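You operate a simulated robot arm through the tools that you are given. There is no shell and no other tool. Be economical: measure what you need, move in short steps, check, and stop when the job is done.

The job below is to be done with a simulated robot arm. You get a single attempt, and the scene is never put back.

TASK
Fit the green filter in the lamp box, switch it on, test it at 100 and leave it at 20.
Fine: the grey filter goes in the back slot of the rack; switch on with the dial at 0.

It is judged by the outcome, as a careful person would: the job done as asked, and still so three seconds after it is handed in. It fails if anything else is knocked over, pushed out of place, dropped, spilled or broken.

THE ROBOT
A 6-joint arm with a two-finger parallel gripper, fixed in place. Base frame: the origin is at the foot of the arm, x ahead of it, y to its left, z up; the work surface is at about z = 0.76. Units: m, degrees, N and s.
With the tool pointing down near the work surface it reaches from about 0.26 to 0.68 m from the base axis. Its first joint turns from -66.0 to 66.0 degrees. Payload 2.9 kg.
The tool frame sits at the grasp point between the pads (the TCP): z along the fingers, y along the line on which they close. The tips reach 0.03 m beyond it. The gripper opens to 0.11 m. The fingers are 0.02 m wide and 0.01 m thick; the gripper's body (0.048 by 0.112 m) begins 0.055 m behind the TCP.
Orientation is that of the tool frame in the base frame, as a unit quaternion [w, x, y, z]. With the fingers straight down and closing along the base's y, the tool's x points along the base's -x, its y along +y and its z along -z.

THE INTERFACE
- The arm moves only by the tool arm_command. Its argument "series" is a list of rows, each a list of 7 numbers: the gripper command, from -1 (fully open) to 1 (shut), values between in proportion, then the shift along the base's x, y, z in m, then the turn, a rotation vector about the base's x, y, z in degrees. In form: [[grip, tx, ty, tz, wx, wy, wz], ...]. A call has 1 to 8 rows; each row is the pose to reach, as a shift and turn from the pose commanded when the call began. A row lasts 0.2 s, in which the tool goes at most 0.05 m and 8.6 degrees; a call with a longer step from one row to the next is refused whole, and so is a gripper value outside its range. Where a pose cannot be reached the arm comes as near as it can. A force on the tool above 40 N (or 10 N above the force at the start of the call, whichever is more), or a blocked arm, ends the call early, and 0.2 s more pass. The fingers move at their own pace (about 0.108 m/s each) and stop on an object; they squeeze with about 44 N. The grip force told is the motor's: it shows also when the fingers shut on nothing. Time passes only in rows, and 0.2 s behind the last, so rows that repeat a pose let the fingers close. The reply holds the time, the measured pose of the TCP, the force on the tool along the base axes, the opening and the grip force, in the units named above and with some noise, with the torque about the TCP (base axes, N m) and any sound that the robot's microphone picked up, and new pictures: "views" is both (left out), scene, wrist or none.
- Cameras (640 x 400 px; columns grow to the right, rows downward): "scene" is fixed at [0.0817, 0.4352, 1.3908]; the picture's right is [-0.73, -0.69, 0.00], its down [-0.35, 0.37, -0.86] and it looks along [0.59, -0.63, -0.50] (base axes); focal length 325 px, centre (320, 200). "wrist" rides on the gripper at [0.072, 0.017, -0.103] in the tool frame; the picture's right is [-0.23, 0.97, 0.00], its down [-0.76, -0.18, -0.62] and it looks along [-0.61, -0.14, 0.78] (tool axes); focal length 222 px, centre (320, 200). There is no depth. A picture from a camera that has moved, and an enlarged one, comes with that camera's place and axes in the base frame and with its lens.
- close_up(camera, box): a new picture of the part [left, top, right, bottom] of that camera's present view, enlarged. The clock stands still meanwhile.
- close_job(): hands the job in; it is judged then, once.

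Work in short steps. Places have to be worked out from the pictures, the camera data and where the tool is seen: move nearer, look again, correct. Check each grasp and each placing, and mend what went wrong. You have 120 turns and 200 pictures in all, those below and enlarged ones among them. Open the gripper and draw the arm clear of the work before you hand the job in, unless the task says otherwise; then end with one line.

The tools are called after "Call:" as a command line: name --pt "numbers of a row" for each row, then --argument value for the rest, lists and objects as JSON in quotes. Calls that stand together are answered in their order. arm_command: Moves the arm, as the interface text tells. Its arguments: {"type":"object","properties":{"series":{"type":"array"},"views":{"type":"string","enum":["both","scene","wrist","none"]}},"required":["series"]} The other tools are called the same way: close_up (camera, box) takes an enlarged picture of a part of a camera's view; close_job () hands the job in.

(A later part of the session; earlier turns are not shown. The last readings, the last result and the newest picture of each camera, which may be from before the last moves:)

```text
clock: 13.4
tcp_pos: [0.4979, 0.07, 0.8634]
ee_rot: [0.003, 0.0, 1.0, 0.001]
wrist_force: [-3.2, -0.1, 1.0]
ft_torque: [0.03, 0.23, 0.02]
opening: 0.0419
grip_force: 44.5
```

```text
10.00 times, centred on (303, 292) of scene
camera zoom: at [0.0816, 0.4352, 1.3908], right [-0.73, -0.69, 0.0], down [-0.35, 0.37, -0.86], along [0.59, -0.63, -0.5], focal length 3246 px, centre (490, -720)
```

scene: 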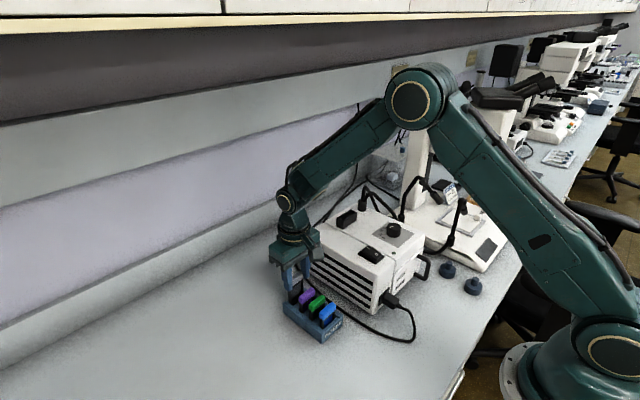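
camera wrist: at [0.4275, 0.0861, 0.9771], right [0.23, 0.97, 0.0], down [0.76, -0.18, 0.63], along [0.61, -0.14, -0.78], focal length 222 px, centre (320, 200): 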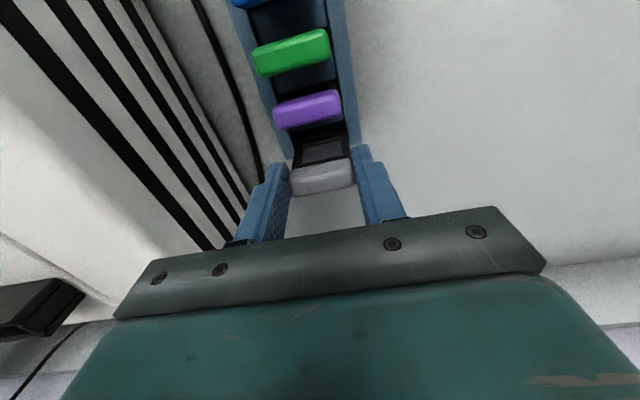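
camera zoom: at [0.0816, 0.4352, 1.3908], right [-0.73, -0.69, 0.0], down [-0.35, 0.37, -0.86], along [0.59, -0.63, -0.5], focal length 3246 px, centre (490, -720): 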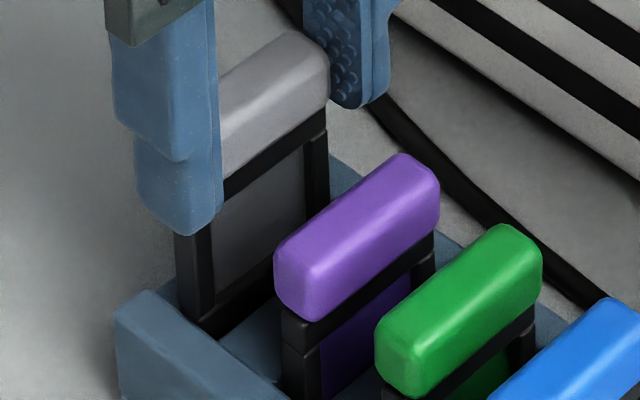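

It's now inside the wall edge with only a light −x push; I ease 1 mm further toward −x and keep lowering.

Call:
arm_command --pt "0.5 -0.0012 0 0 0 0 0" --pt "0.5 -0.0012 0 -0.003 0 0 0" --pt "0.5 -0.0012 0 -0.006 0 0 0" --pt "0.5 -0.0012 0 -0.009 0 0 0" --pt "0.5 -0.0012 0 -0.012 0 0 0" --views "none"

Call:
close_up --camera "scene" --box '[273, 272, 343, 342]'

Call:
close_up --camera "wrist" --box '[280, 105, 360, 165]'

```text
clock: 14.6
tcp_pos: [0.4986, 0.0695, 0.8508]
ee_rot: [0.003, 0.0, 1.0, 0.001]
wrist_force: [-0.5, -0.5, -0.1]
ft_torque: [0.0, -0.01, 0.01]
opening: 0.0424
grip_force: 44.0
```

```text
5.71 times, centred on (308, 307) of scene
camera zoom: at [0.0817, 0.4352, 1.3908], right [-0.73, -0.69, 0.0], down [-0.35, 0.37, -0.86], along [0.59, -0.63, -0.5], focal length 1855 px, centre (389, -411)
```

zoom: 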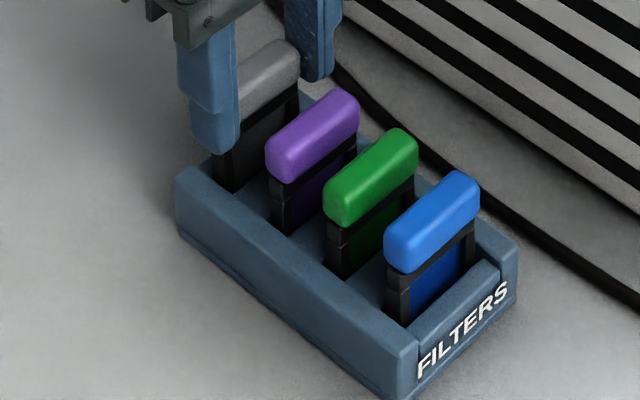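

```text
6.67 times, centred on (320, 135) of wrist
camera zoom: at [0.4242, 0.0857, 0.9549], right [0.23, 0.97, 0.0], down [0.76, -0.18, 0.63], along [0.61, -0.14, -0.78], focal length 1481 px, centre (320, 633)
```

zoom: 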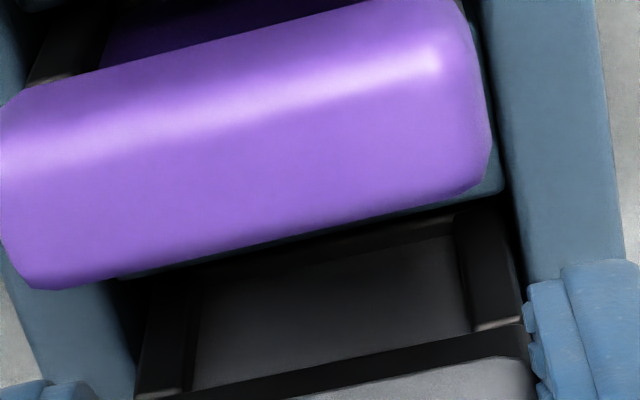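

Sliding in freely with zero force. I continue down until it lands.

Call:
arm_command --pt "0.5 0 0 -0.003 0 0 0" --pt "0.5 0 0 -0.006 0 0 0" --pt "0.5 0 0 -0.008 0 0 0" --views "none"

Call:
close_up --camera "scene" --box '[273, 272, 343, 342]'

```text
clock: 15.4
tcp_pos: [0.4973, 0.0698, 0.8454]
ee_rot: [0.004, 0.0, 1.0, -0.001]
wrist_force: [-9.6, -2.1, 27.2]
ft_torque: [-0.2, 0.62, 0.0]
opening: 0.0425
grip_force: 44.5
```

```text
5.71 times, centred on (308, 307) of scene
camera zoom: at [0.081, 0.4351, 1.3908], right [-0.73, -0.69, 0.0], down [-0.35, 0.37, -0.86], along [0.59, -0.63, -0.5], focal length 1855 px, centre (389, -411)
```

zoom: 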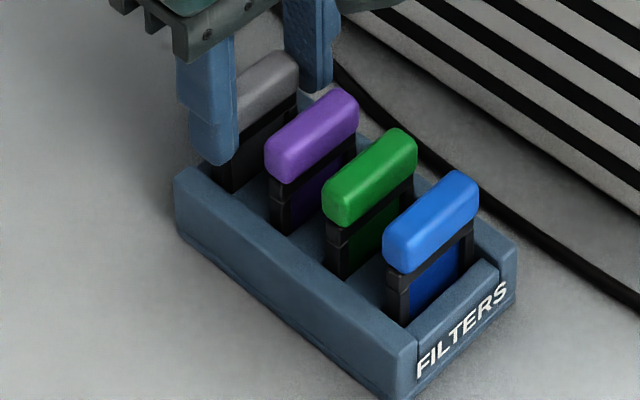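

27 N at TCP z 0.845: it has landed with its handle level with the others. I relieve the push, open to 0.06 and check.

Call:
arm_command --pt "0.5 0 0 0.002 0 0 0" --pt "-0.1 0 0 0.002 0 0 0" --pt "-0.1 0 0 0.002 0 0 0" --pt "-0.1 0 0 0.03 0 0 0" --pt "-0.1 0 0 0.07 0 0 0"

Call:
close_up --camera "scene" --box '[273, 272, 343, 342]'

Call:
close_up --camera "wrist" --box '[250, 0, 390, 180]'

```text
clock: 16.6
tcp_pos: [0.4992, 0.0703, 0.9115]
ee_rot: [0.002, -0.001, 1.0, 0.001]
wrist_force: [-0.4, 0.1, -0.1]
ft_torque: [-0.02, 0.01, 0.03]
opening: 0.0605
grip_force: 0.0
camera wrist: at [0.4252, 0.0869, 1.0148], right [0.23, 0.97, 0.0], down [0.76, -0.18, 0.63], along [0.61, -0.14, -0.78], focal length 222 px, centre (320, 200)
```

scene: 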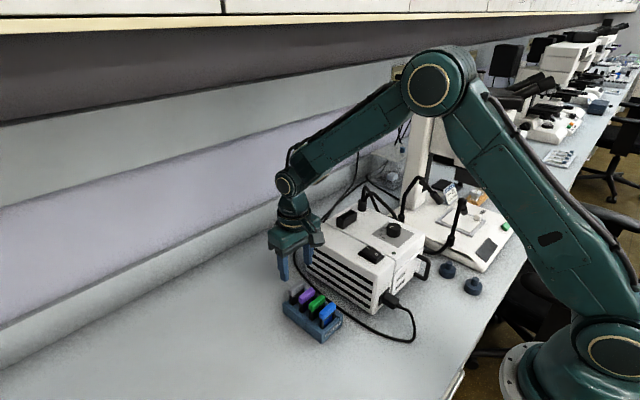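
wrist: 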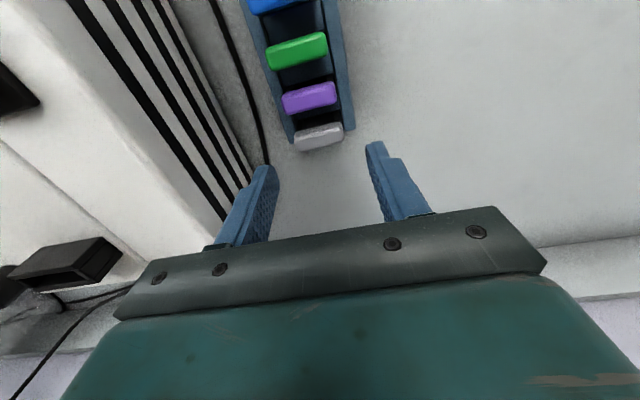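

```text
5.71 times, centred on (308, 307) of scene
camera zoom: at [0.0817, 0.4352, 1.3908], right [-0.73, -0.69, 0.0], down [-0.35, 0.37, -0.86], along [0.59, -0.63, -0.5], focal length 1855 px, centre (389, -411)
```

zoom: 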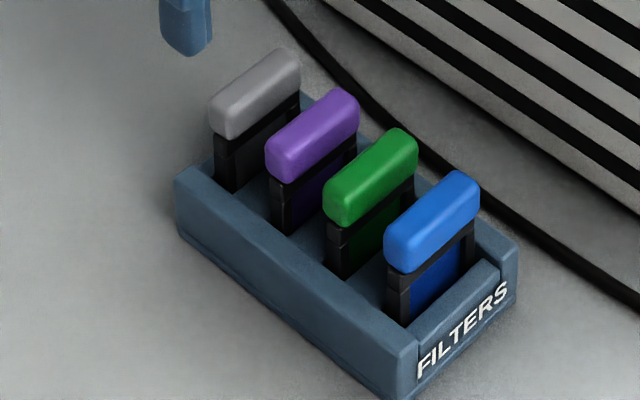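

```text
2.22 times, centred on (320, 90) of wrist
camera zoom: at [0.4252, 0.0869, 1.0148], right [0.23, 0.97, 0.0], down [0.76, -0.18, 0.63], along [0.61, -0.14, -0.78], focal length 494 px, centre (320, 444)
```

zoom: 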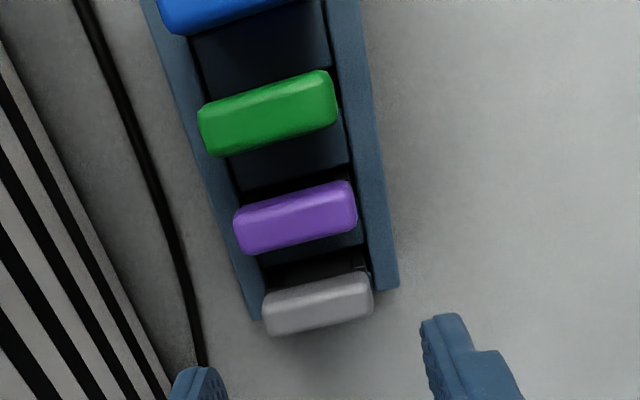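

Grey sits level in the back slot. Now the green one: its slot should be two pitches forward, TCP x≈0.436. I move over it and lower partly to check.

Call:
arm_command --pt "-0.1 -0.03 -0.0005 0 0 0 0" --pt "-0.1 -0.062 -0.001 0 0 0 0" --pt "-0.1 -0.062 -0.001 -0.025 0 0 0" --pt "-0.1 -0.062 -0.001 -0.025 0 0 0" --views "wrist"

Call:
close_up --camera "wrist" --box '[220, 90, 420, 240]'

Call:
close_up --camera "scene" --box '[273, 262, 353, 342]'

```text
clock: 17.6
tcp_pos: [0.4365, 0.0672, 0.8904]
ee_rot: [0.003, 0.0, 1.0, 0.0]
wrist_force: [0.0, -0.3, -0.2]
ft_torque: [-0.02, -0.01, 0.0]
opening: 0.0606
grip_force: 0.0
camera wrist: at [0.3635, 0.0835, 0.9931], right [0.23, 0.97, 0.0], down [0.76, -0.18, 0.63], along [0.61, -0.14, -0.78], focal length 222 px, centre (320, 200)
```

wrist: 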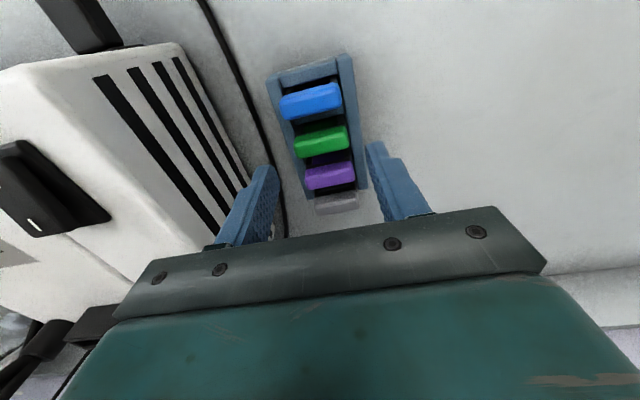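

```text
2.67 times, centred on (320, 165) of wrist
camera zoom: at [0.3635, 0.0835, 0.9931], right [0.23, 0.97, 0.0], down [0.76, -0.18, 0.63], along [0.61, -0.14, -0.78], focal length 592 px, centre (320, 293)
```

zoom: 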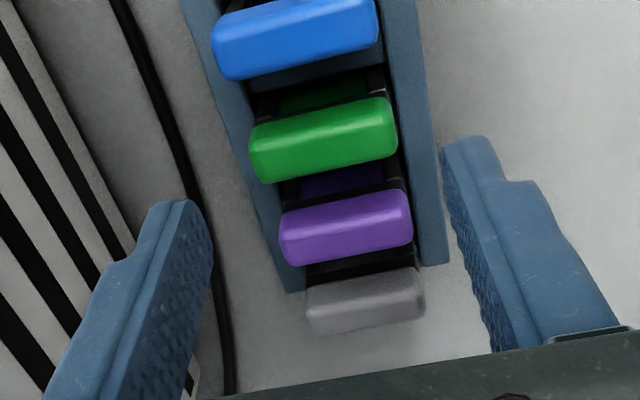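

```text
5.00 times, centred on (313, 302) of scene
camera zoom: at [0.0817, 0.4352, 1.3908], right [-0.73, -0.69, 0.0], down [-0.35, 0.37, -0.86], along [0.59, -0.63, -0.5], focal length 1623 px, centre (355, -310)
```

zoom: 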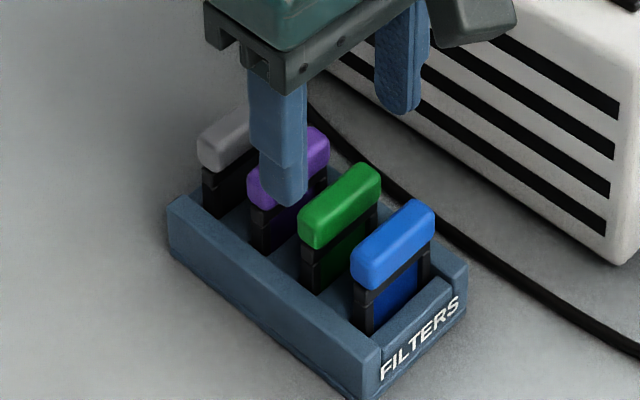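

Green top computes to (0.4355, 0.068); TCP matches within 1 mm. I descend to grip height and close.

Call:
arm_command --pt "-0.1 -0.0005 0.001 -0.02 0 0 0" --pt "-0.1 -0.0005 0.001 -0.035 0 0 0" --pt "-0.1 -0.0005 0.001 -0.045 0 0 0" --pt "-0.1 -0.0005 0.001 -0.045 0 0 0" --pt "0.5 -0.0005 0.001 -0.045 0 0 0" --pt "0.5 -0.0005 0.001 -0.045 0 0 0" --pt "0.5 -0.0005 0.001 -0.045 0 0 0" --views "none"

Call:
close_up --camera "wrist" --box '[240, 90, 400, 210]'

Call:
close_up --camera "scene" --box '[273, 262, 353, 342]'

```text
clock: 19.2
tcp_pos: [0.4361, 0.0694, 0.8439]
ee_rot: [0.003, 0.0, 1.0, 0.001]
wrist_force: [-0.2, 0.7, 0.3]
ft_torque: [0.02, 0.02, -0.03]
opening: 0.0425
grip_force: 44.0
```

```text
3.33 times, centred on (320, 150) of wrist
camera zoom: at [0.3625, 0.0854, 0.9471], right [0.23, 0.97, 0.0], down [0.76, -0.18, 0.63], along [0.61, -0.14, -0.78], focal length 740 px, centre (320, 367)
```

zoom: 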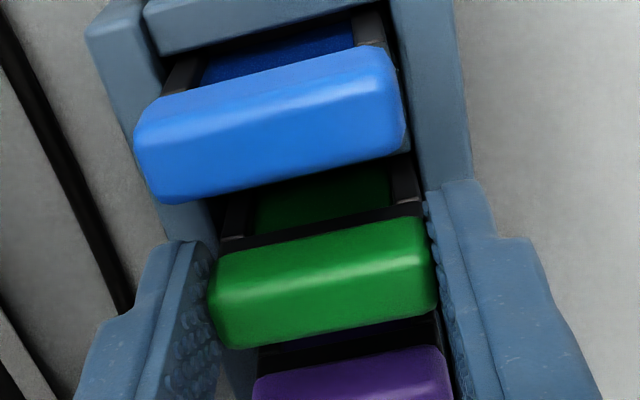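

```text
5.00 times, centred on (313, 302) of scene
camera zoom: at [0.0817, 0.4352, 1.3908], right [-0.73, -0.69, 0.0], down [-0.35, 0.37, -0.86], along [0.59, -0.63, -0.5], focal length 1623 px, centre (355, -310)
```

zoom: 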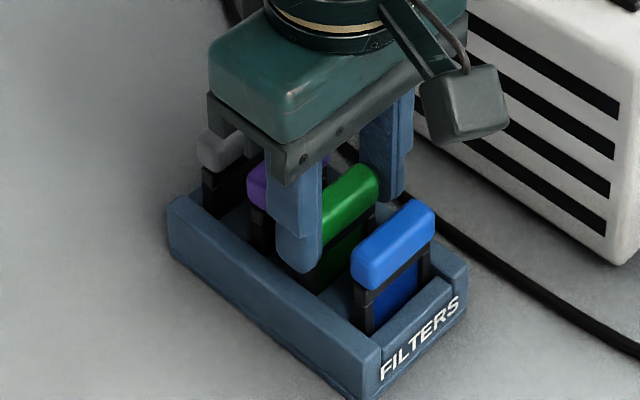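

Green is gripped at 0.0425, no side load. I lift it straight up.

Call:
arm_command --pt "0.5 0 0 0.015 0 0 0" --pt "0.5 0 0 0.03 0 0 0" --pt "0.5 0 0 0.06 0 0 0" --pt "0.5 0 0 0.1 0 0 0" --pt "0.5 0 0 0.145 0 0 0" --pt "0.5 0 0 0.19 0 0 0" --pt "0.5 0 0 0.22 0 0 0"

Call:
close_up --camera "scene" --box '[253, 202, 373, 342]'

```text
clock: 20.8
tcp_pos: [0.4345, 0.0693, 1.0648]
ee_rot: [0.002, -0.001, 1.0, 0.001]
wrist_force: [0.8, 0.1, -0.3]
ft_torque: [0.02, 0.03, -0.01]
opening: 0.0422
grip_force: 44.1
camera wrist: at [0.3603, 0.0848, 1.1684], right [0.23, 0.97, 0.0], down [0.76, -0.18, 0.63], along [0.61, -0.14, -0.78], focal length 222 px, centre (320, 200)
```

scene: 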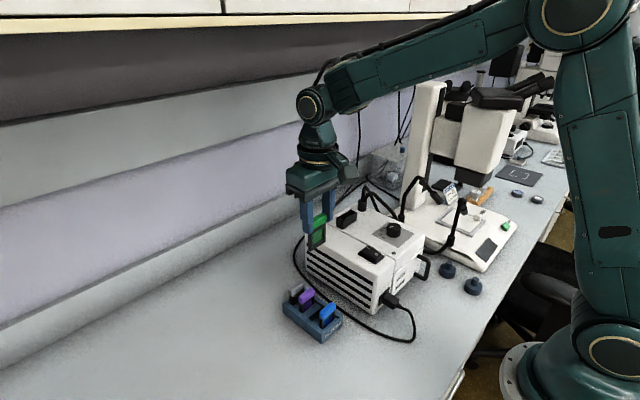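
wrist: 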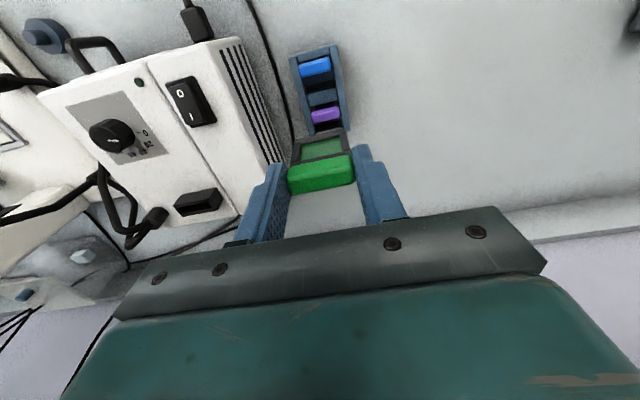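

```text
2.86 times, centred on (313, 272) of scene
camera zoom: at [0.0817, 0.4352, 1.3908], right [-0.73, -0.69, 0.0], down [-0.35, 0.37, -0.86], along [0.59, -0.63, -0.5], focal length 927 px, centre (340, -6)
```

zoom: 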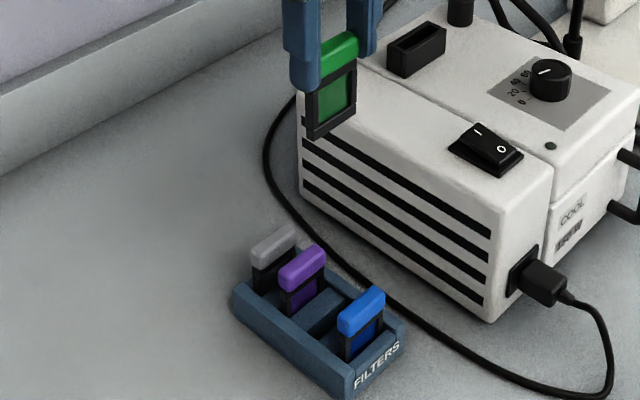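

Green is out, hanging straight, others undisturbed. I carry it over the lamp holder (grey's old grip pose: dx +0.088, dy −0.207).

Call:
arm_command --pt "0.5 0.015 -0.03 0.015 0 0 0" --pt "0.5 0.03 -0.07 0.015 0 0 0" --pt "0.5 0.048 -0.115 0.015 0 0 0" --pt "0.5 0.066 -0.16 0.015 0 0 0" --pt "0.5 0.082 -0.195 0.015 0 0 0" --pt "0.5 0.0878 -0.2074 0.005 0 0 0" --pt "0.5 0.0878 -0.2074 -0.005 0 0 0" --pt "0.5 0.0878 -0.2074 -0.005 0 0 0"

Call:
close_up --camera "wrist" --box '[260, 80, 380, 200]'

Call:
close_up --camera "scene" --box '[320, 150, 416, 230]'

```text
clock: 22.6
tcp_pos: [0.5237, -0.1359, 1.0586]
ee_rot: [0.004, 0.0, 1.0, 0.001]
wrist_force: [-0.4, -0.3, -0.5]
ft_torque: [-0.02, -0.01, -0.02]
opening: 0.0427
grip_force: 44.2
camera wrist: at [0.4498, -0.1208, 1.1616], right [0.23, 0.97, 0.0], down [0.76, -0.18, 0.63], along [0.61, -0.14, -0.78], focal length 222 px, centre (320, 200)
```

scene: 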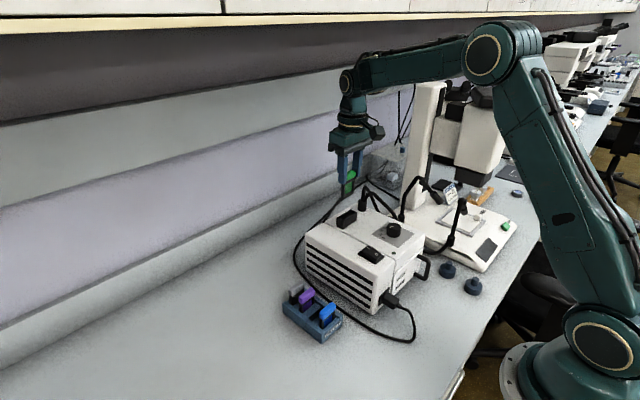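
wrist: 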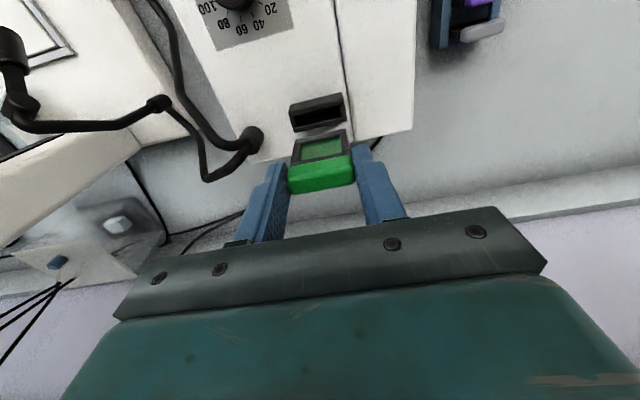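

```text
3.33 times, centred on (320, 140) of wrist
camera zoom: at [0.4498, -0.1208, 1.1616], right [0.23, 0.97, 0.0], down [0.76, -0.18, 0.63], along [0.61, -0.14, -0.78], focal length 740 px, centre (320, 400)
```

zoom: 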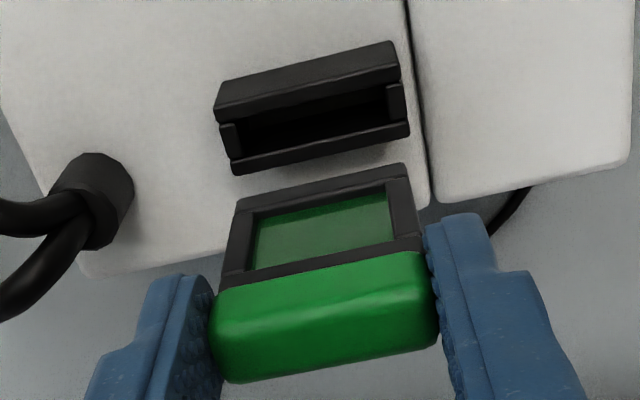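

```text
5.00 times, centred on (368, 190) of scene
camera zoom: at [0.0817, 0.4352, 1.3908], right [-0.73, -0.69, 0.0], down [-0.35, 0.37, -0.86], along [0.59, -0.63, -0.5], focal length 1623 px, centre (80, 250)
```

zoom: 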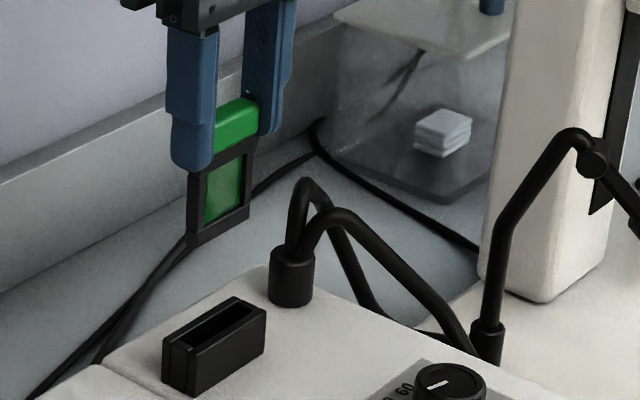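

Holder opening computes to (0.5208, −0.139); green hangs at about (0.5222, −0.1373). I correct by (−1.6, −1.7 mm) and lower to just above the opening.

Call:
arm_command --pt "0.5 -0.0016 -0.0017 -0.015 0 0 0" --pt "0.5 -0.0016 -0.0017 -0.035 0 0 0" --pt "0.5 -0.0016 -0.0017 -0.048 0 0 0" --pt "0.5 -0.0016 -0.0017 -0.048 0 0 0" --views "none"

Call:
close_up --camera "wrist" --box '[280, 100, 360, 180]'

Call:
close_up --camera "scene" --box '[330, 180, 370, 230]'

```text
clock: 23.6
tcp_pos: [0.5207, -0.1393, 1.0103]
ee_rot: [0.003, 0.0, 1.0, 0.001]
wrist_force: [0.6, 0.3, -0.2]
ft_torque: [0.02, -0.04, 0.02]
opening: 0.0429
grip_force: 43.9
```

```text
5.00 times, centred on (320, 140) of wrist
camera zoom: at [0.4477, -0.1234, 1.1137], right [0.23, 0.97, 0.0], down [0.76, -0.18, 0.63], along [0.61, -0.14, -0.78], focal length 1111 px, centre (320, 500)
```

zoom: 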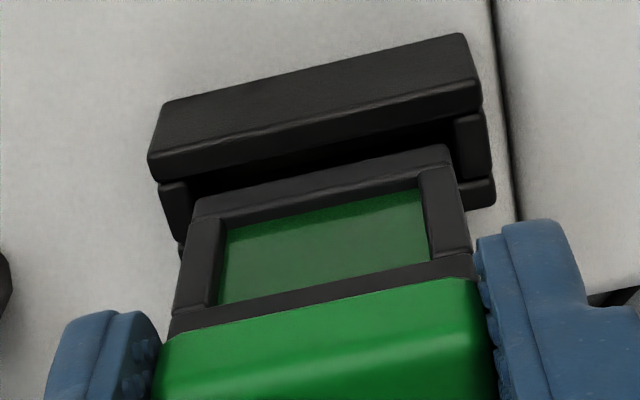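

```text
8.00 times, centred on (350, 205) of scene
camera zoom: at [0.0817, 0.4352, 1.3908], right [-0.73, -0.69, 0.0], down [-0.35, 0.37, -0.86], along [0.59, -0.63, -0.5], focal length 2597 px, centre (80, 160)
```

zoom: 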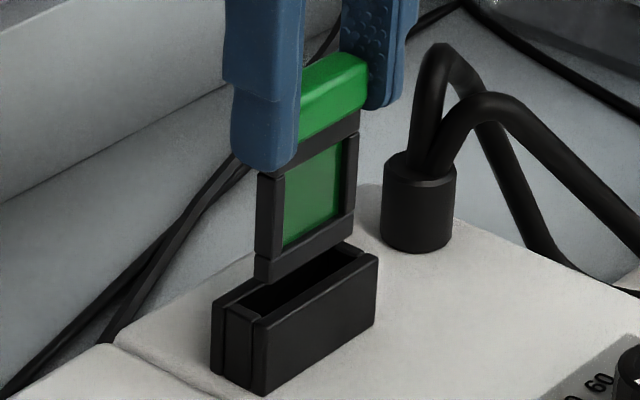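

Alignment looks right in both views. I lower gently into the holder.

Call:
arm_command --pt "0.5 0 0 -0.004 0 0 0" --pt "0.5 0 0 -0.008 0 0 0" --pt "0.5 0 0 -0.012 0 0 0" --pt "0.5 0 0 -0.015 0 0 0" --views "none"

Call:
close_up --camera "scene" --box '[330, 180, 370, 230]'

```text
clock: 24.6
tcp_pos: [0.5216, -0.1393, 1.0019]
ee_rot: [0.007, -0.002, 1.0, 0.0]
wrist_force: [-10.2, 4.5, 35.0]
ft_torque: [0.27, 0.79, -0.05]
opening: 0.0427
grip_force: 44.4
```

```text
8.00 times, centred on (350, 205) of scene
camera zoom: at [0.0809, 0.4355, 1.3907], right [-0.73, -0.69, 0.0], down [-0.35, 0.37, -0.86], along [0.59, -0.63, -0.5], focal length 2597 px, centre (80, 160)
```

zoom: 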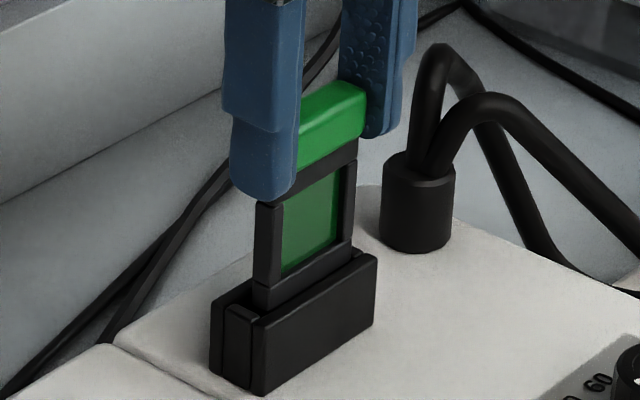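

It caught at the opening; the moment places the contact ~3.6 mm to the front of the frame, i.e. on the front wall. I lift 5 mm, move +2 mm in x and try again.

Call:
arm_command --pt "0.5 0 0 0.01 0 0 0" --pt "0.5 0.002 0 0.01 0 0 0" --pt "0.5 0.002 0 0.006 0 0 0" --pt "0.5 0.002 0 0.003 0 0 0" --pt "0.5 0.002 0 0.0 0 0 0" --views "none"

Call:
close_up --camera "scene" --box '[330, 180, 370, 230]'

Call:
close_up --camera "wrist" --box '[280, 110, 360, 170]'

```text
clock: 25.8
tcp_pos: [0.5224, -0.1388, 0.9943]
ee_rot: [0.004, 0.0, 1.0, 0.001]
wrist_force: [0.7, 0.3, -0.5]
ft_torque: [-0.04, -0.02, 0.0]
opening: 0.0426
grip_force: 44.2
```

```text
8.00 times, centred on (350, 205) of scene
camera zoom: at [0.0817, 0.4352, 1.3908], right [-0.73, -0.69, 0.0], down [-0.35, 0.37, -0.86], along [0.59, -0.63, -0.5], focal length 2597 px, centre (80, 160)
```

zoom: 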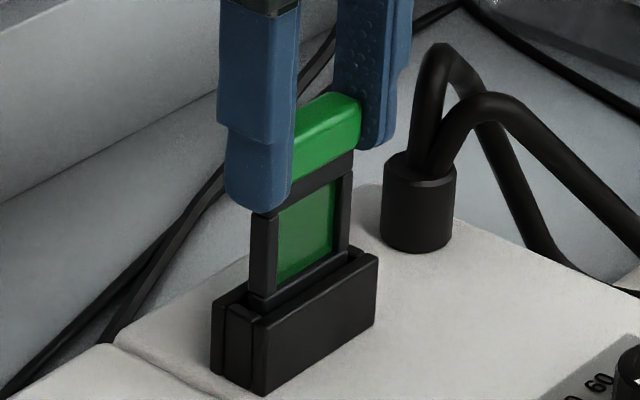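

```text
6.67 times, centred on (320, 140) of wrist
camera zoom: at [0.4493, -0.123, 1.0984], right [0.23, 0.97, 0.0], down [0.76, -0.18, 0.63], along [0.61, -0.14, -0.78], focal length 1481 px, centre (320, 600)
```

zoom: 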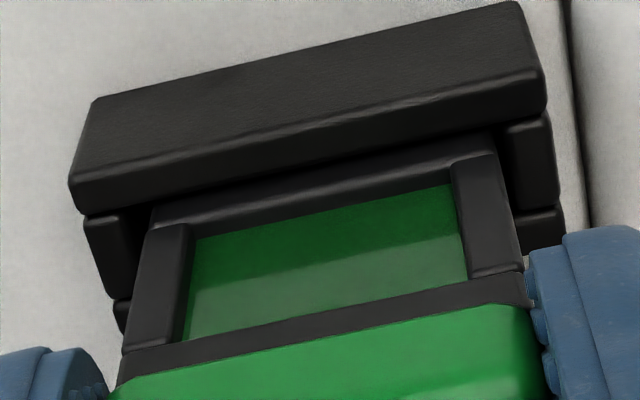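

Now it is in the opening with no force at TCP z 0.994. I keep lowering toward the seat (grey was gripped at 0.975).

Call:
arm_command --pt "0.5 0 0 -0.004 0 0 0" --pt "0.5 0 0 -0.008 0 0 0" --pt "0.5 0 0 -0.012 0 0 0" --pt "0.5 0 0 -0.016 0 0 0" --pt "0.5 0 0 -0.019 0 0 0" --views "none"

Call:
close_up --camera "scene" --box '[330, 180, 370, 230]'

```text
clock: 27.0
tcp_pos: [0.5233, -0.1385, 0.977]
ee_rot: [0.004, 0.0, 1.0, 0.0]
wrist_force: [-0.5, 0.2, 0.6]
ft_torque: [-0.04, -0.01, 0.0]
opening: 0.0425
grip_force: 44.1
```

```text
8.00 times, centred on (350, 205) of scene
camera zoom: at [0.0817, 0.4352, 1.3908], right [-0.73, -0.69, 0.0], down [-0.35, 0.37, -0.86], along [0.59, -0.63, -0.5], focal length 2597 px, centre (80, 160)
```

zoom: 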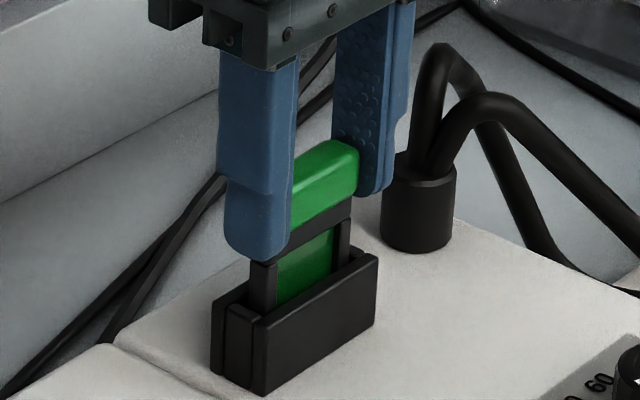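

No force yet; I go a few mm more until it lands.

Call:
arm_command --pt "0.5 0 0 -0.003 0 0 0" --pt "0.5 0 0 -0.006 0 0 0" --pt "0.5 0 0 -0.008 0 0 0" --views "none"

Call:
close_up --camera "scene" --box '[330, 180, 370, 230]'

```text
clock: 27.8
tcp_pos: [0.5225, -0.1401, 0.9733]
ee_rot: [0.005, -0.001, 1.0, 0.0]
wrist_force: [-6.4, 3.3, 25.2]
ft_torque: [0.17, 0.45, 0.01]
opening: 0.0426
grip_force: 44.1
```

```text
8.00 times, centred on (350, 205) of scene
camera zoom: at [0.0811, 0.4354, 1.3907], right [-0.73, -0.69, 0.0], down [-0.35, 0.37, -0.86], along [0.59, -0.63, -0.5], focal length 2597 px, centre (80, 160)
```

zoom: 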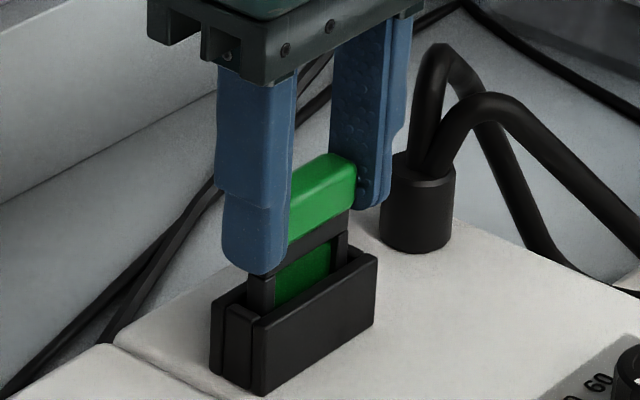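

Landed (25 N at TCP z 0.973, the same seat height as the grey). I ease off, open to 0.06 and rise.

Call:
arm_command --pt "0.5 0 0 0.003 0 0 0" --pt "-0.1 0 0 0.003 0 0 0" --pt "-0.1 0 0 0.003 0 0 0" --pt "-0.1 0 0 0.03 0 0 0" --pt "-0.1 0 0 0.07 0 0 0" --pt "-0.1 0 0 0.11 0 0 0"

Call:
close_up --camera "scene" --box '[320, 170, 416, 230]'

```text
clock: 29.2
tcp_pos: [0.5243, -0.1388, 1.0777]
ee_rot: [0.004, 0.0, 1.0, 0.001]
wrist_force: [-0.4, 0.2, 0.0]
ft_torque: [0.0, -0.03, -0.02]
opening: 0.0605
grip_force: 0.1
camera wrist: at [0.45, -0.1221, 1.1803], right [0.23, 0.97, 0.0], down [0.76, -0.18, 0.63], along [0.61, -0.14, -0.78], focal length 222 px, centre (320, 200)
```

scene: 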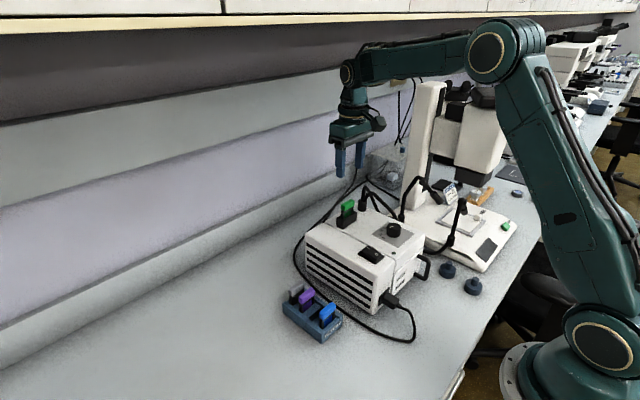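
wrist: 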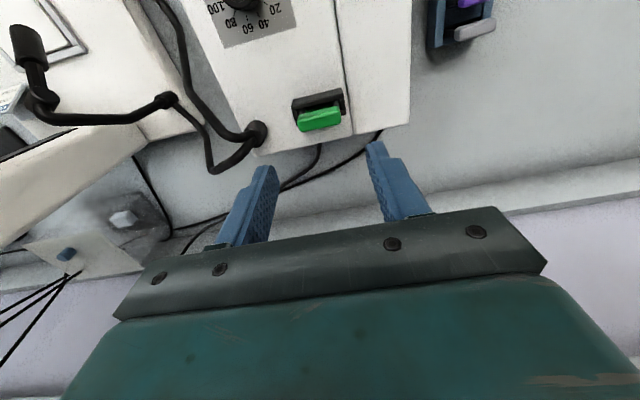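

```text
6.67 times, centred on (368, 200) of scene
camera zoom: at [0.0817, 0.4352, 1.3908], right [-0.73, -0.69, 0.0], down [-0.35, 0.37, -0.86], along [0.59, -0.63, -0.5], focal length 2164 px, centre (0, 200)
```

zoom: 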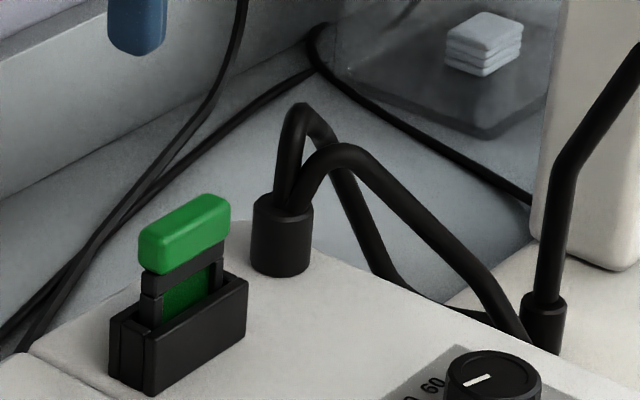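

Green is fully seated. Next the dial, estimated at (0.408, −0.184), top z≈0.923. I place the wrist camera almost above it to read the pointer.

Call:
arm_command --pt "-0.1 -0.04 -0.02 0 0 0 0" --pt "-0.1 -0.065 -0.05 -0.0 0 0 0" --pt "-0.1 -0.065 -0.06 -0.02 0 0 0" --pt "-0.1 -0.065 -0.06 -0.02 0 0 0" --views "wrist"

Call:
close_up --camera "wrist" --box '[250, 10, 390, 120]'

```text
clock: 30.2
tcp_pos: [0.4574, -0.1988, 1.0561]
ee_rot: [0.003, 0.0, 1.0, 0.001]
wrist_force: [1.1, -1.1, -0.2]
ft_torque: [0.04, -0.01, -0.03]
opening: 0.0605
grip_force: 0.1
camera wrist: at [0.3852, -0.1828, 1.1605], right [0.23, 0.97, 0.0], down [0.76, -0.18, 0.63], along [0.61, -0.14, -0.78], focal length 222 px, centre (320, 200)
```

wrist: 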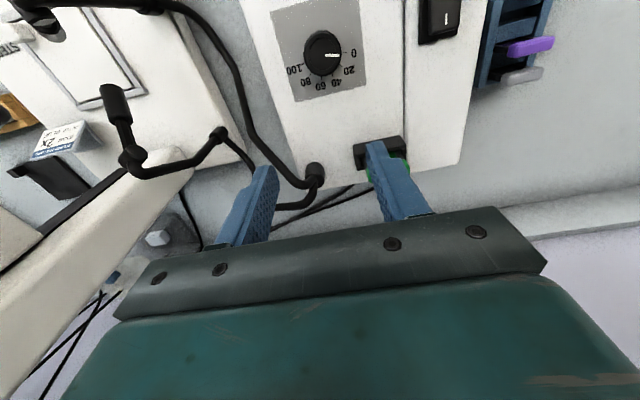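

```text
3.64 times, centred on (320, 65) of wrist
camera zoom: at [0.3852, -0.1828, 1.1605], right [0.23, 0.97, 0.0], down [0.76, -0.18, 0.63], along [0.61, -0.14, -0.78], focal length 808 px, centre (320, 691)
```

zoom: 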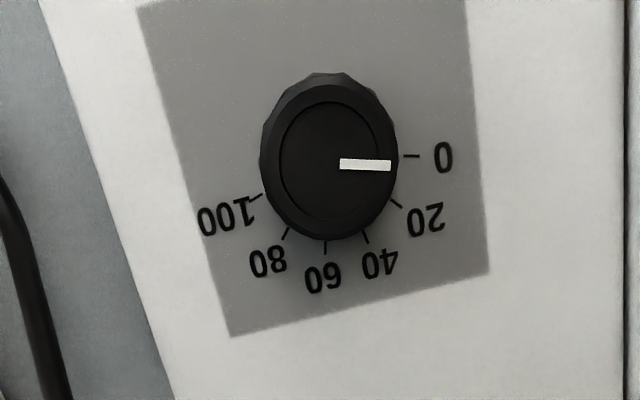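

The ticks fit a circle centred (0.4076, −0.186) with 1.5° per unit (0 at +75° from +x, 100 at −75°); the pointer is at 74°, i.e. exactly 0. Now I look at the switch, shutting the fingers to press with.

Call:
arm_command --pt "1 0 0.04 0.01 0 0 0" --pt "1 0 0.08 0 0 0 0" --pt "1 0 0.115 -0.02 0 0 0" --pt "1 0 0.115 -0.02 0 0 0" --views "wrist"

Call:
close_up --camera "wrist" --box '[250, 10, 390, 120]'

Call:
close_up --camera "scene" --box '[345, 225, 405, 275]'

```text
clock: 31.2
tcp_pos: [0.4567, -0.0823, 1.0371]
ee_rot: [0.004, 0.0, 1.0, 0.0]
wrist_force: [-0.3, -0.4, 0.3]
ft_torque: [0.04, 0.02, 0.01]
opening: 0.0
grip_force: 38.0
camera wrist: at [0.383, -0.066, 1.14], right [0.23, 0.97, 0.0], down [0.76, -0.18, 0.63], along [0.61, -0.14, -0.78], focal length 222 px, centre (320, 200)
```

wrist: 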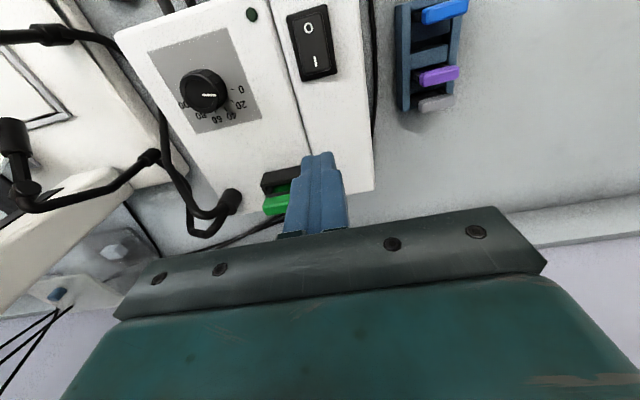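

```text
3.64 times, centred on (320, 65) of wrist
camera zoom: at [0.383, -0.066, 1.14], right [0.23, 0.97, 0.0], down [0.76, -0.18, 0.63], along [0.61, -0.14, -0.78], focal length 808 px, centre (320, 691)
```

zoom: 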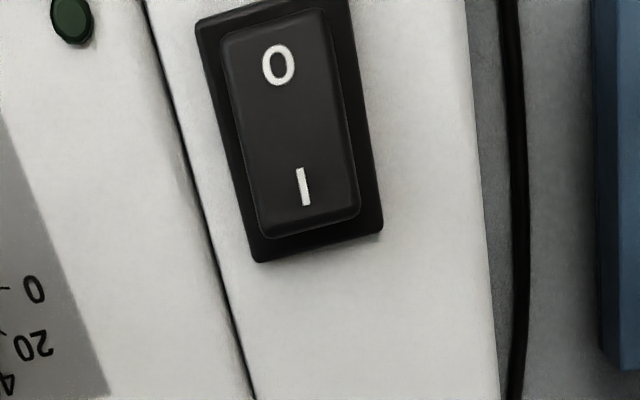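

```text
8.00 times, centred on (375, 250) of scene
camera zoom: at [0.0817, 0.4352, 1.3908], right [-0.73, -0.69, 0.0], down [-0.35, 0.37, -0.86], along [0.59, -0.63, -0.5], focal length 2597 px, centre (-120, -200)
```

zoom: 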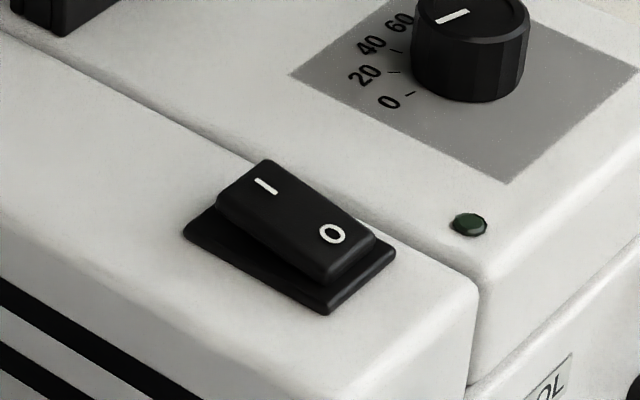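

O is pressed down, I end raised; the I mark is at about (0.407, −0.076, 0.917). I move the closed tips over the I end and lower to just above.

Call:
arm_command --pt "1 -0.045 0.0067 0 0 0 0" --pt "1 -0.045 0.0067 -0.04 0 0 0" --pt "1 -0.045 0.0067 -0.077 0 0 0" --pt "1 -0.045 0.0067 -0.077 0 0 0" --views "wrist"

Call:
close_up --camera "scene" --box '[335, 205, 415, 275]'

Call:
close_up --camera "wrist" --box '[260, 90, 380, 200]'

```text
clock: 32.2
tcp_pos: [0.4156, -0.078, 0.9625]
ee_rot: [0.003, 0.001, 1.0, 0.001]
wrist_force: [0.1, 0.1, -0.4]
ft_torque: [-0.01, -0.03, -0.02]
opening: 0.0
grip_force: 37.4
camera wrist: at [0.341, -0.0614, 1.0649], right [0.23, 0.97, 0.0], down [0.76, -0.18, 0.63], along [0.61, -0.14, -0.78], focal length 222 px, centre (320, 200)
```

wrist: 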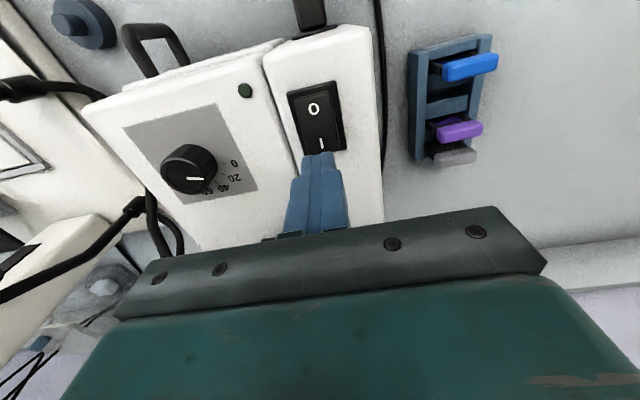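

```text
5.71 times, centred on (375, 240) of scene
camera zoom: at [0.0817, 0.4352, 1.3908], right [-0.73, -0.69, 0.0], down [-0.35, 0.37, -0.86], along [0.59, -0.63, -0.5], focal length 1855 px, centre (6, -29)
```

zoom: 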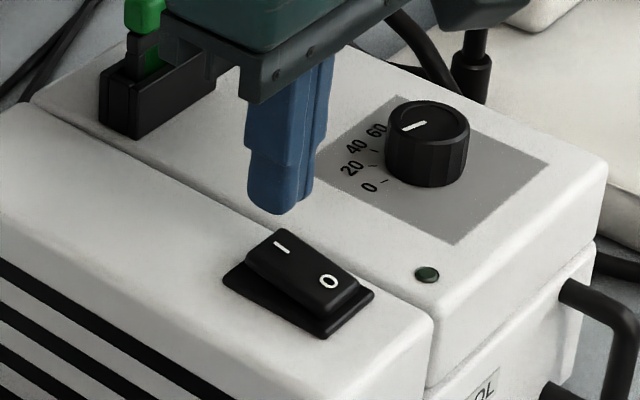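

```text
3.64 times, centred on (320, 145) of wrist
camera zoom: at [0.341, -0.0614, 1.0649], right [0.23, 0.97, 0.0], down [0.76, -0.18, 0.63], along [0.61, -0.14, -0.78], focal length 808 px, centre (320, 400)
```

zoom: 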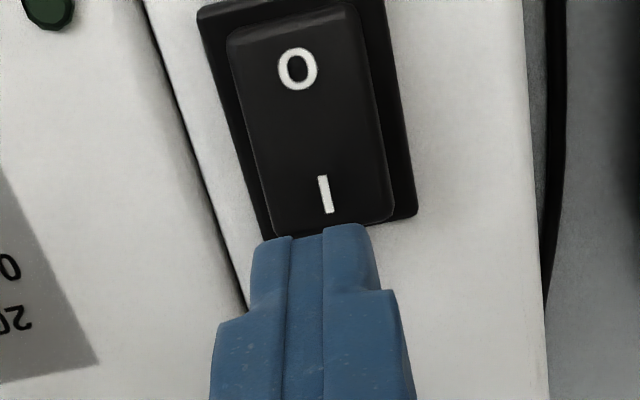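

I need 4 mm toward −x and 2 mm toward +y. Then I press down in small steps, stopping on a click or force.

Call:
arm_command --pt "1 -0.004 0.002 0 0 0 0" --pt "1 -0.004 0.002 -0.012 0 0 0" --pt "1 -0.004 0.002 -0.016 0 0 0" --pt "1 -0.004 0.002 -0.019 0 0 0" --pt "1 -0.004 0.002 -0.022 0 0 0" --views "none"

Call:
close_up --camera "scene" --box '[335, 205, 415, 275]'

```text
clock: 33.4
tcp_pos: [0.4101, -0.0743, 0.9405]
ee_rot: [0.003, 0.0, 1.0, 0.001]
wrist_force: [1.4, 1.1, 4.3]
ft_torque: [0.01, 0.04, -0.01]
opening: 0.0
grip_force: 38.3
```

```text
5.71 times, centred on (375, 240) of scene
camera zoom: at [0.0817, 0.4353, 1.3907], right [-0.73, -0.69, 0.0], down [-0.35, 0.37, -0.86], along [0.59, -0.63, -0.5], focal length 1855 px, centre (6, -29)
```

zoom: 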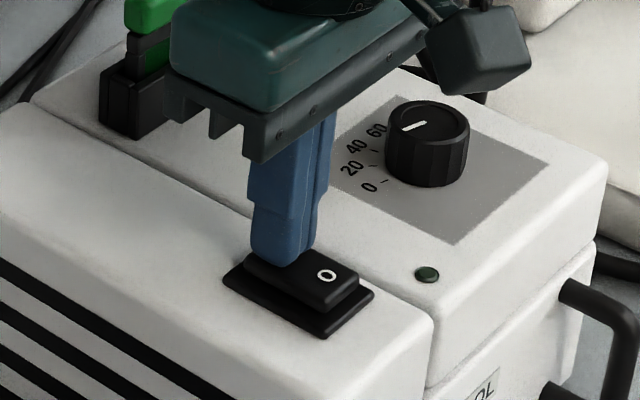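

The rocker is moving (4 N, about level), lamp LED still dark. I press further.

Call:
arm_command --pt "1 0 0 -0.002 0 0 0" --pt "1 0 0 -0.004 0 0 0" --pt "1 0 0 -0.005 0 0 0" --views "none"

Call:
close_up --camera "scene" --box '[335, 205, 415, 275]'

```text
clock: 34.0
tcp_pos: [0.4102, -0.0756, 0.9397]
ee_rot: [0.007, -0.001, 1.0, 0.0]
wrist_force: [-0.2, 1.1, 1.3]
ft_torque: [-0.01, 0.02, -0.02]
opening: 0.0
grip_force: 37.7
stopped in row 2: the force on the tool passed its limit at 47 N (the readings are from after the stop); the commanded pose is now the measured one
```

```text
5.71 times, centred on (375, 240) of scene
camera zoom: at [0.0817, 0.4352, 1.3907], right [-0.73, -0.69, 0.0], down [-0.35, 0.37, -0.86], along [0.59, -0.63, -0.5], focal length 1855 px, centre (6, -29)
```

zoom: 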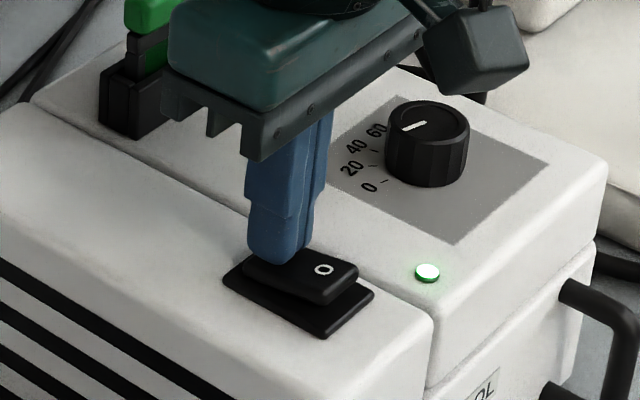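

The green LED is lit: switched on with the dial at 0. I rise, open to about 0.055, and go above the dial while turning the tool +75° so one grip can do the whole turn.

Call:
arm_command --pt "1 0 0 0.03 0 0 0" --pt "0 0 0 0.07 0 0 8.5" --pt "0 -0.001 -0.035 0.08 0 0 17" --pt "0 -0.002 -0.075 0.08 0 0 25.5" --pt "0 -0.0025 -0.11 0.08 0 0 34" --pt "0 -0.0025 -0.11 0.08 0 0 42.5" --pt "0 -0.0025 -0.11 0.08 0 0 51" --pt "0 -0.0025 -0.11 0.08 0 0 59.5" --views "both"

```text
clock: 35.8
tcp_pos: [0.4075, -0.1853, 1.0184]
ee_rot: [0.006, -0.498, 0.867, 0.004]
wrist_force: [0.1, 0.6, 0.9]
ft_torque: [-0.02, 0.01, 0.02]
opening: 0.0552
grip_force: 0.1
camera wrist: at [0.3559, -0.2414, 1.1216], right [-0.73, 0.69, 0.0], down [0.53, 0.56, 0.63], along [0.43, 0.46, -0.77], focal length 222 px, centre (320, 200)
```

scene: 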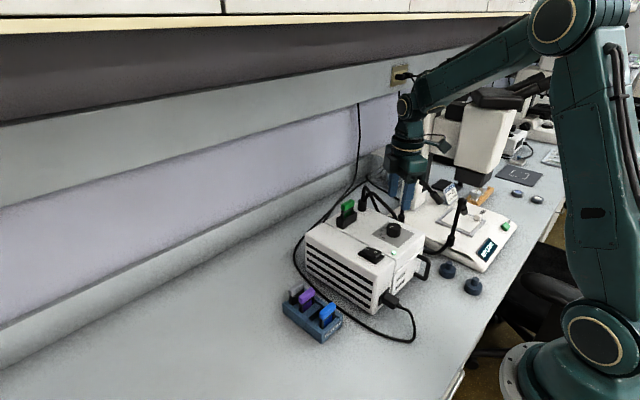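
wrist: 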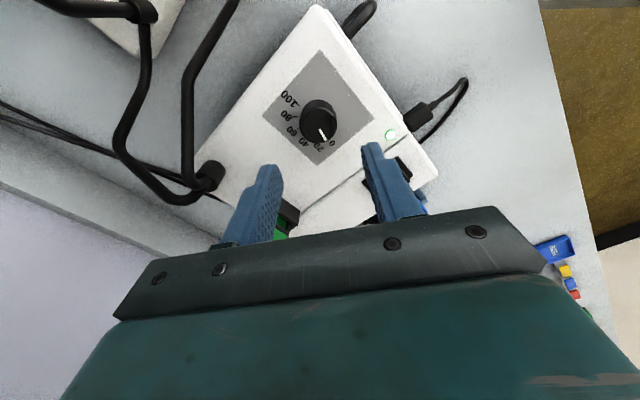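

The yaw works and the scope's goosenecks are well away (elbow near (0.447, −0.40, 0.954)). I complete the turn to 75° and come down partway to check centring on the dial.

Call:
arm_command --pt "0 0 -0.0007 0 0 0 8" --pt "0 0 -0.0007 0 0 0 15.5" --pt "0 0 -0.0007 -0.03 0 0 15.5" --pt "0 0 -0.0007 -0.055 0 0 15.5" --pt "0 0 -0.0007 -0.055 0 0 15.5" --views "wrist"

Call:
close_up --camera "wrist" --box '[220, 90, 420, 230]'

Call:
close_up --camera "scene" --box '[350, 190, 430, 260]'

```text
clock: 37.0
tcp_pos: [0.4089, -0.1868, 0.9634]
ee_rot: [0.005, -0.609, 0.793, 0.005]
wrist_force: [-0.2, -0.6, 0.5]
ft_torque: [-0.03, -0.01, 0.02]
opening: 0.0546
grip_force: 0.0
camera wrist: at [0.3737, -0.2542, 1.0662], right [-0.88, 0.47, 0.0], down [0.37, 0.68, 0.63], along [0.29, 0.56, -0.77], focal length 222 px, centre (320, 200)
```

wrist: 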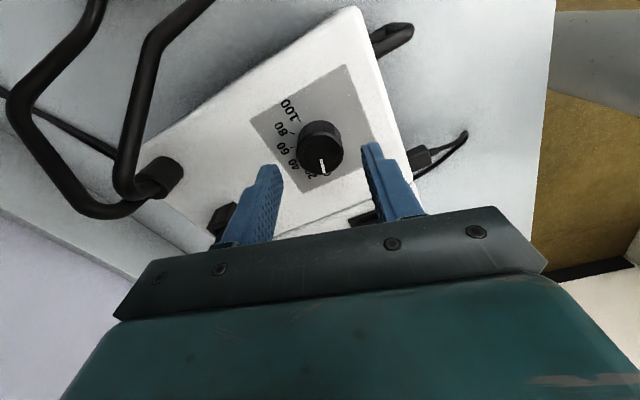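

```text
2.86 times, centred on (320, 160) of wrist
camera zoom: at [0.3737, -0.2542, 1.0662], right [-0.88, 0.47, 0.0], down [0.37, 0.68, 0.63], along [0.29, 0.56, -0.77], focal length 635 px, centre (320, 314)
```

zoom: 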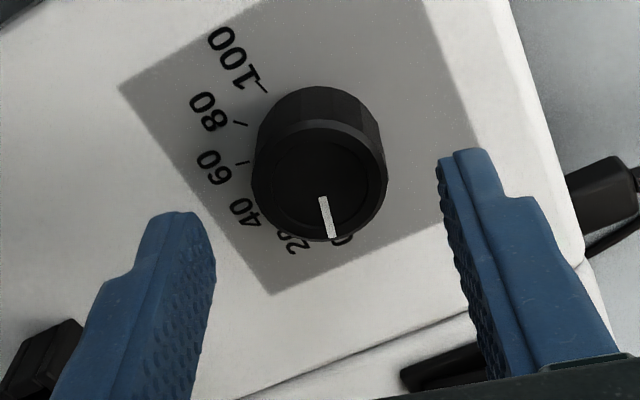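

```text
5.71 times, centred on (390, 225) of scene
camera zoom: at [0.0817, 0.4352, 1.3908], right [-0.73, -0.69, 0.0], down [-0.35, 0.37, -0.86], along [0.59, -0.63, -0.5], focal length 1855 px, centre (-80, 57)
```

zoom: 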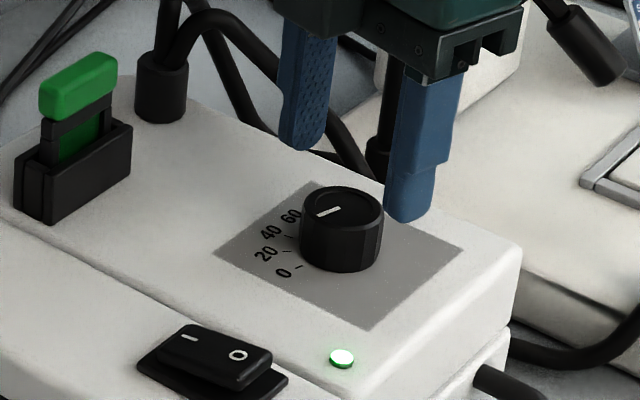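

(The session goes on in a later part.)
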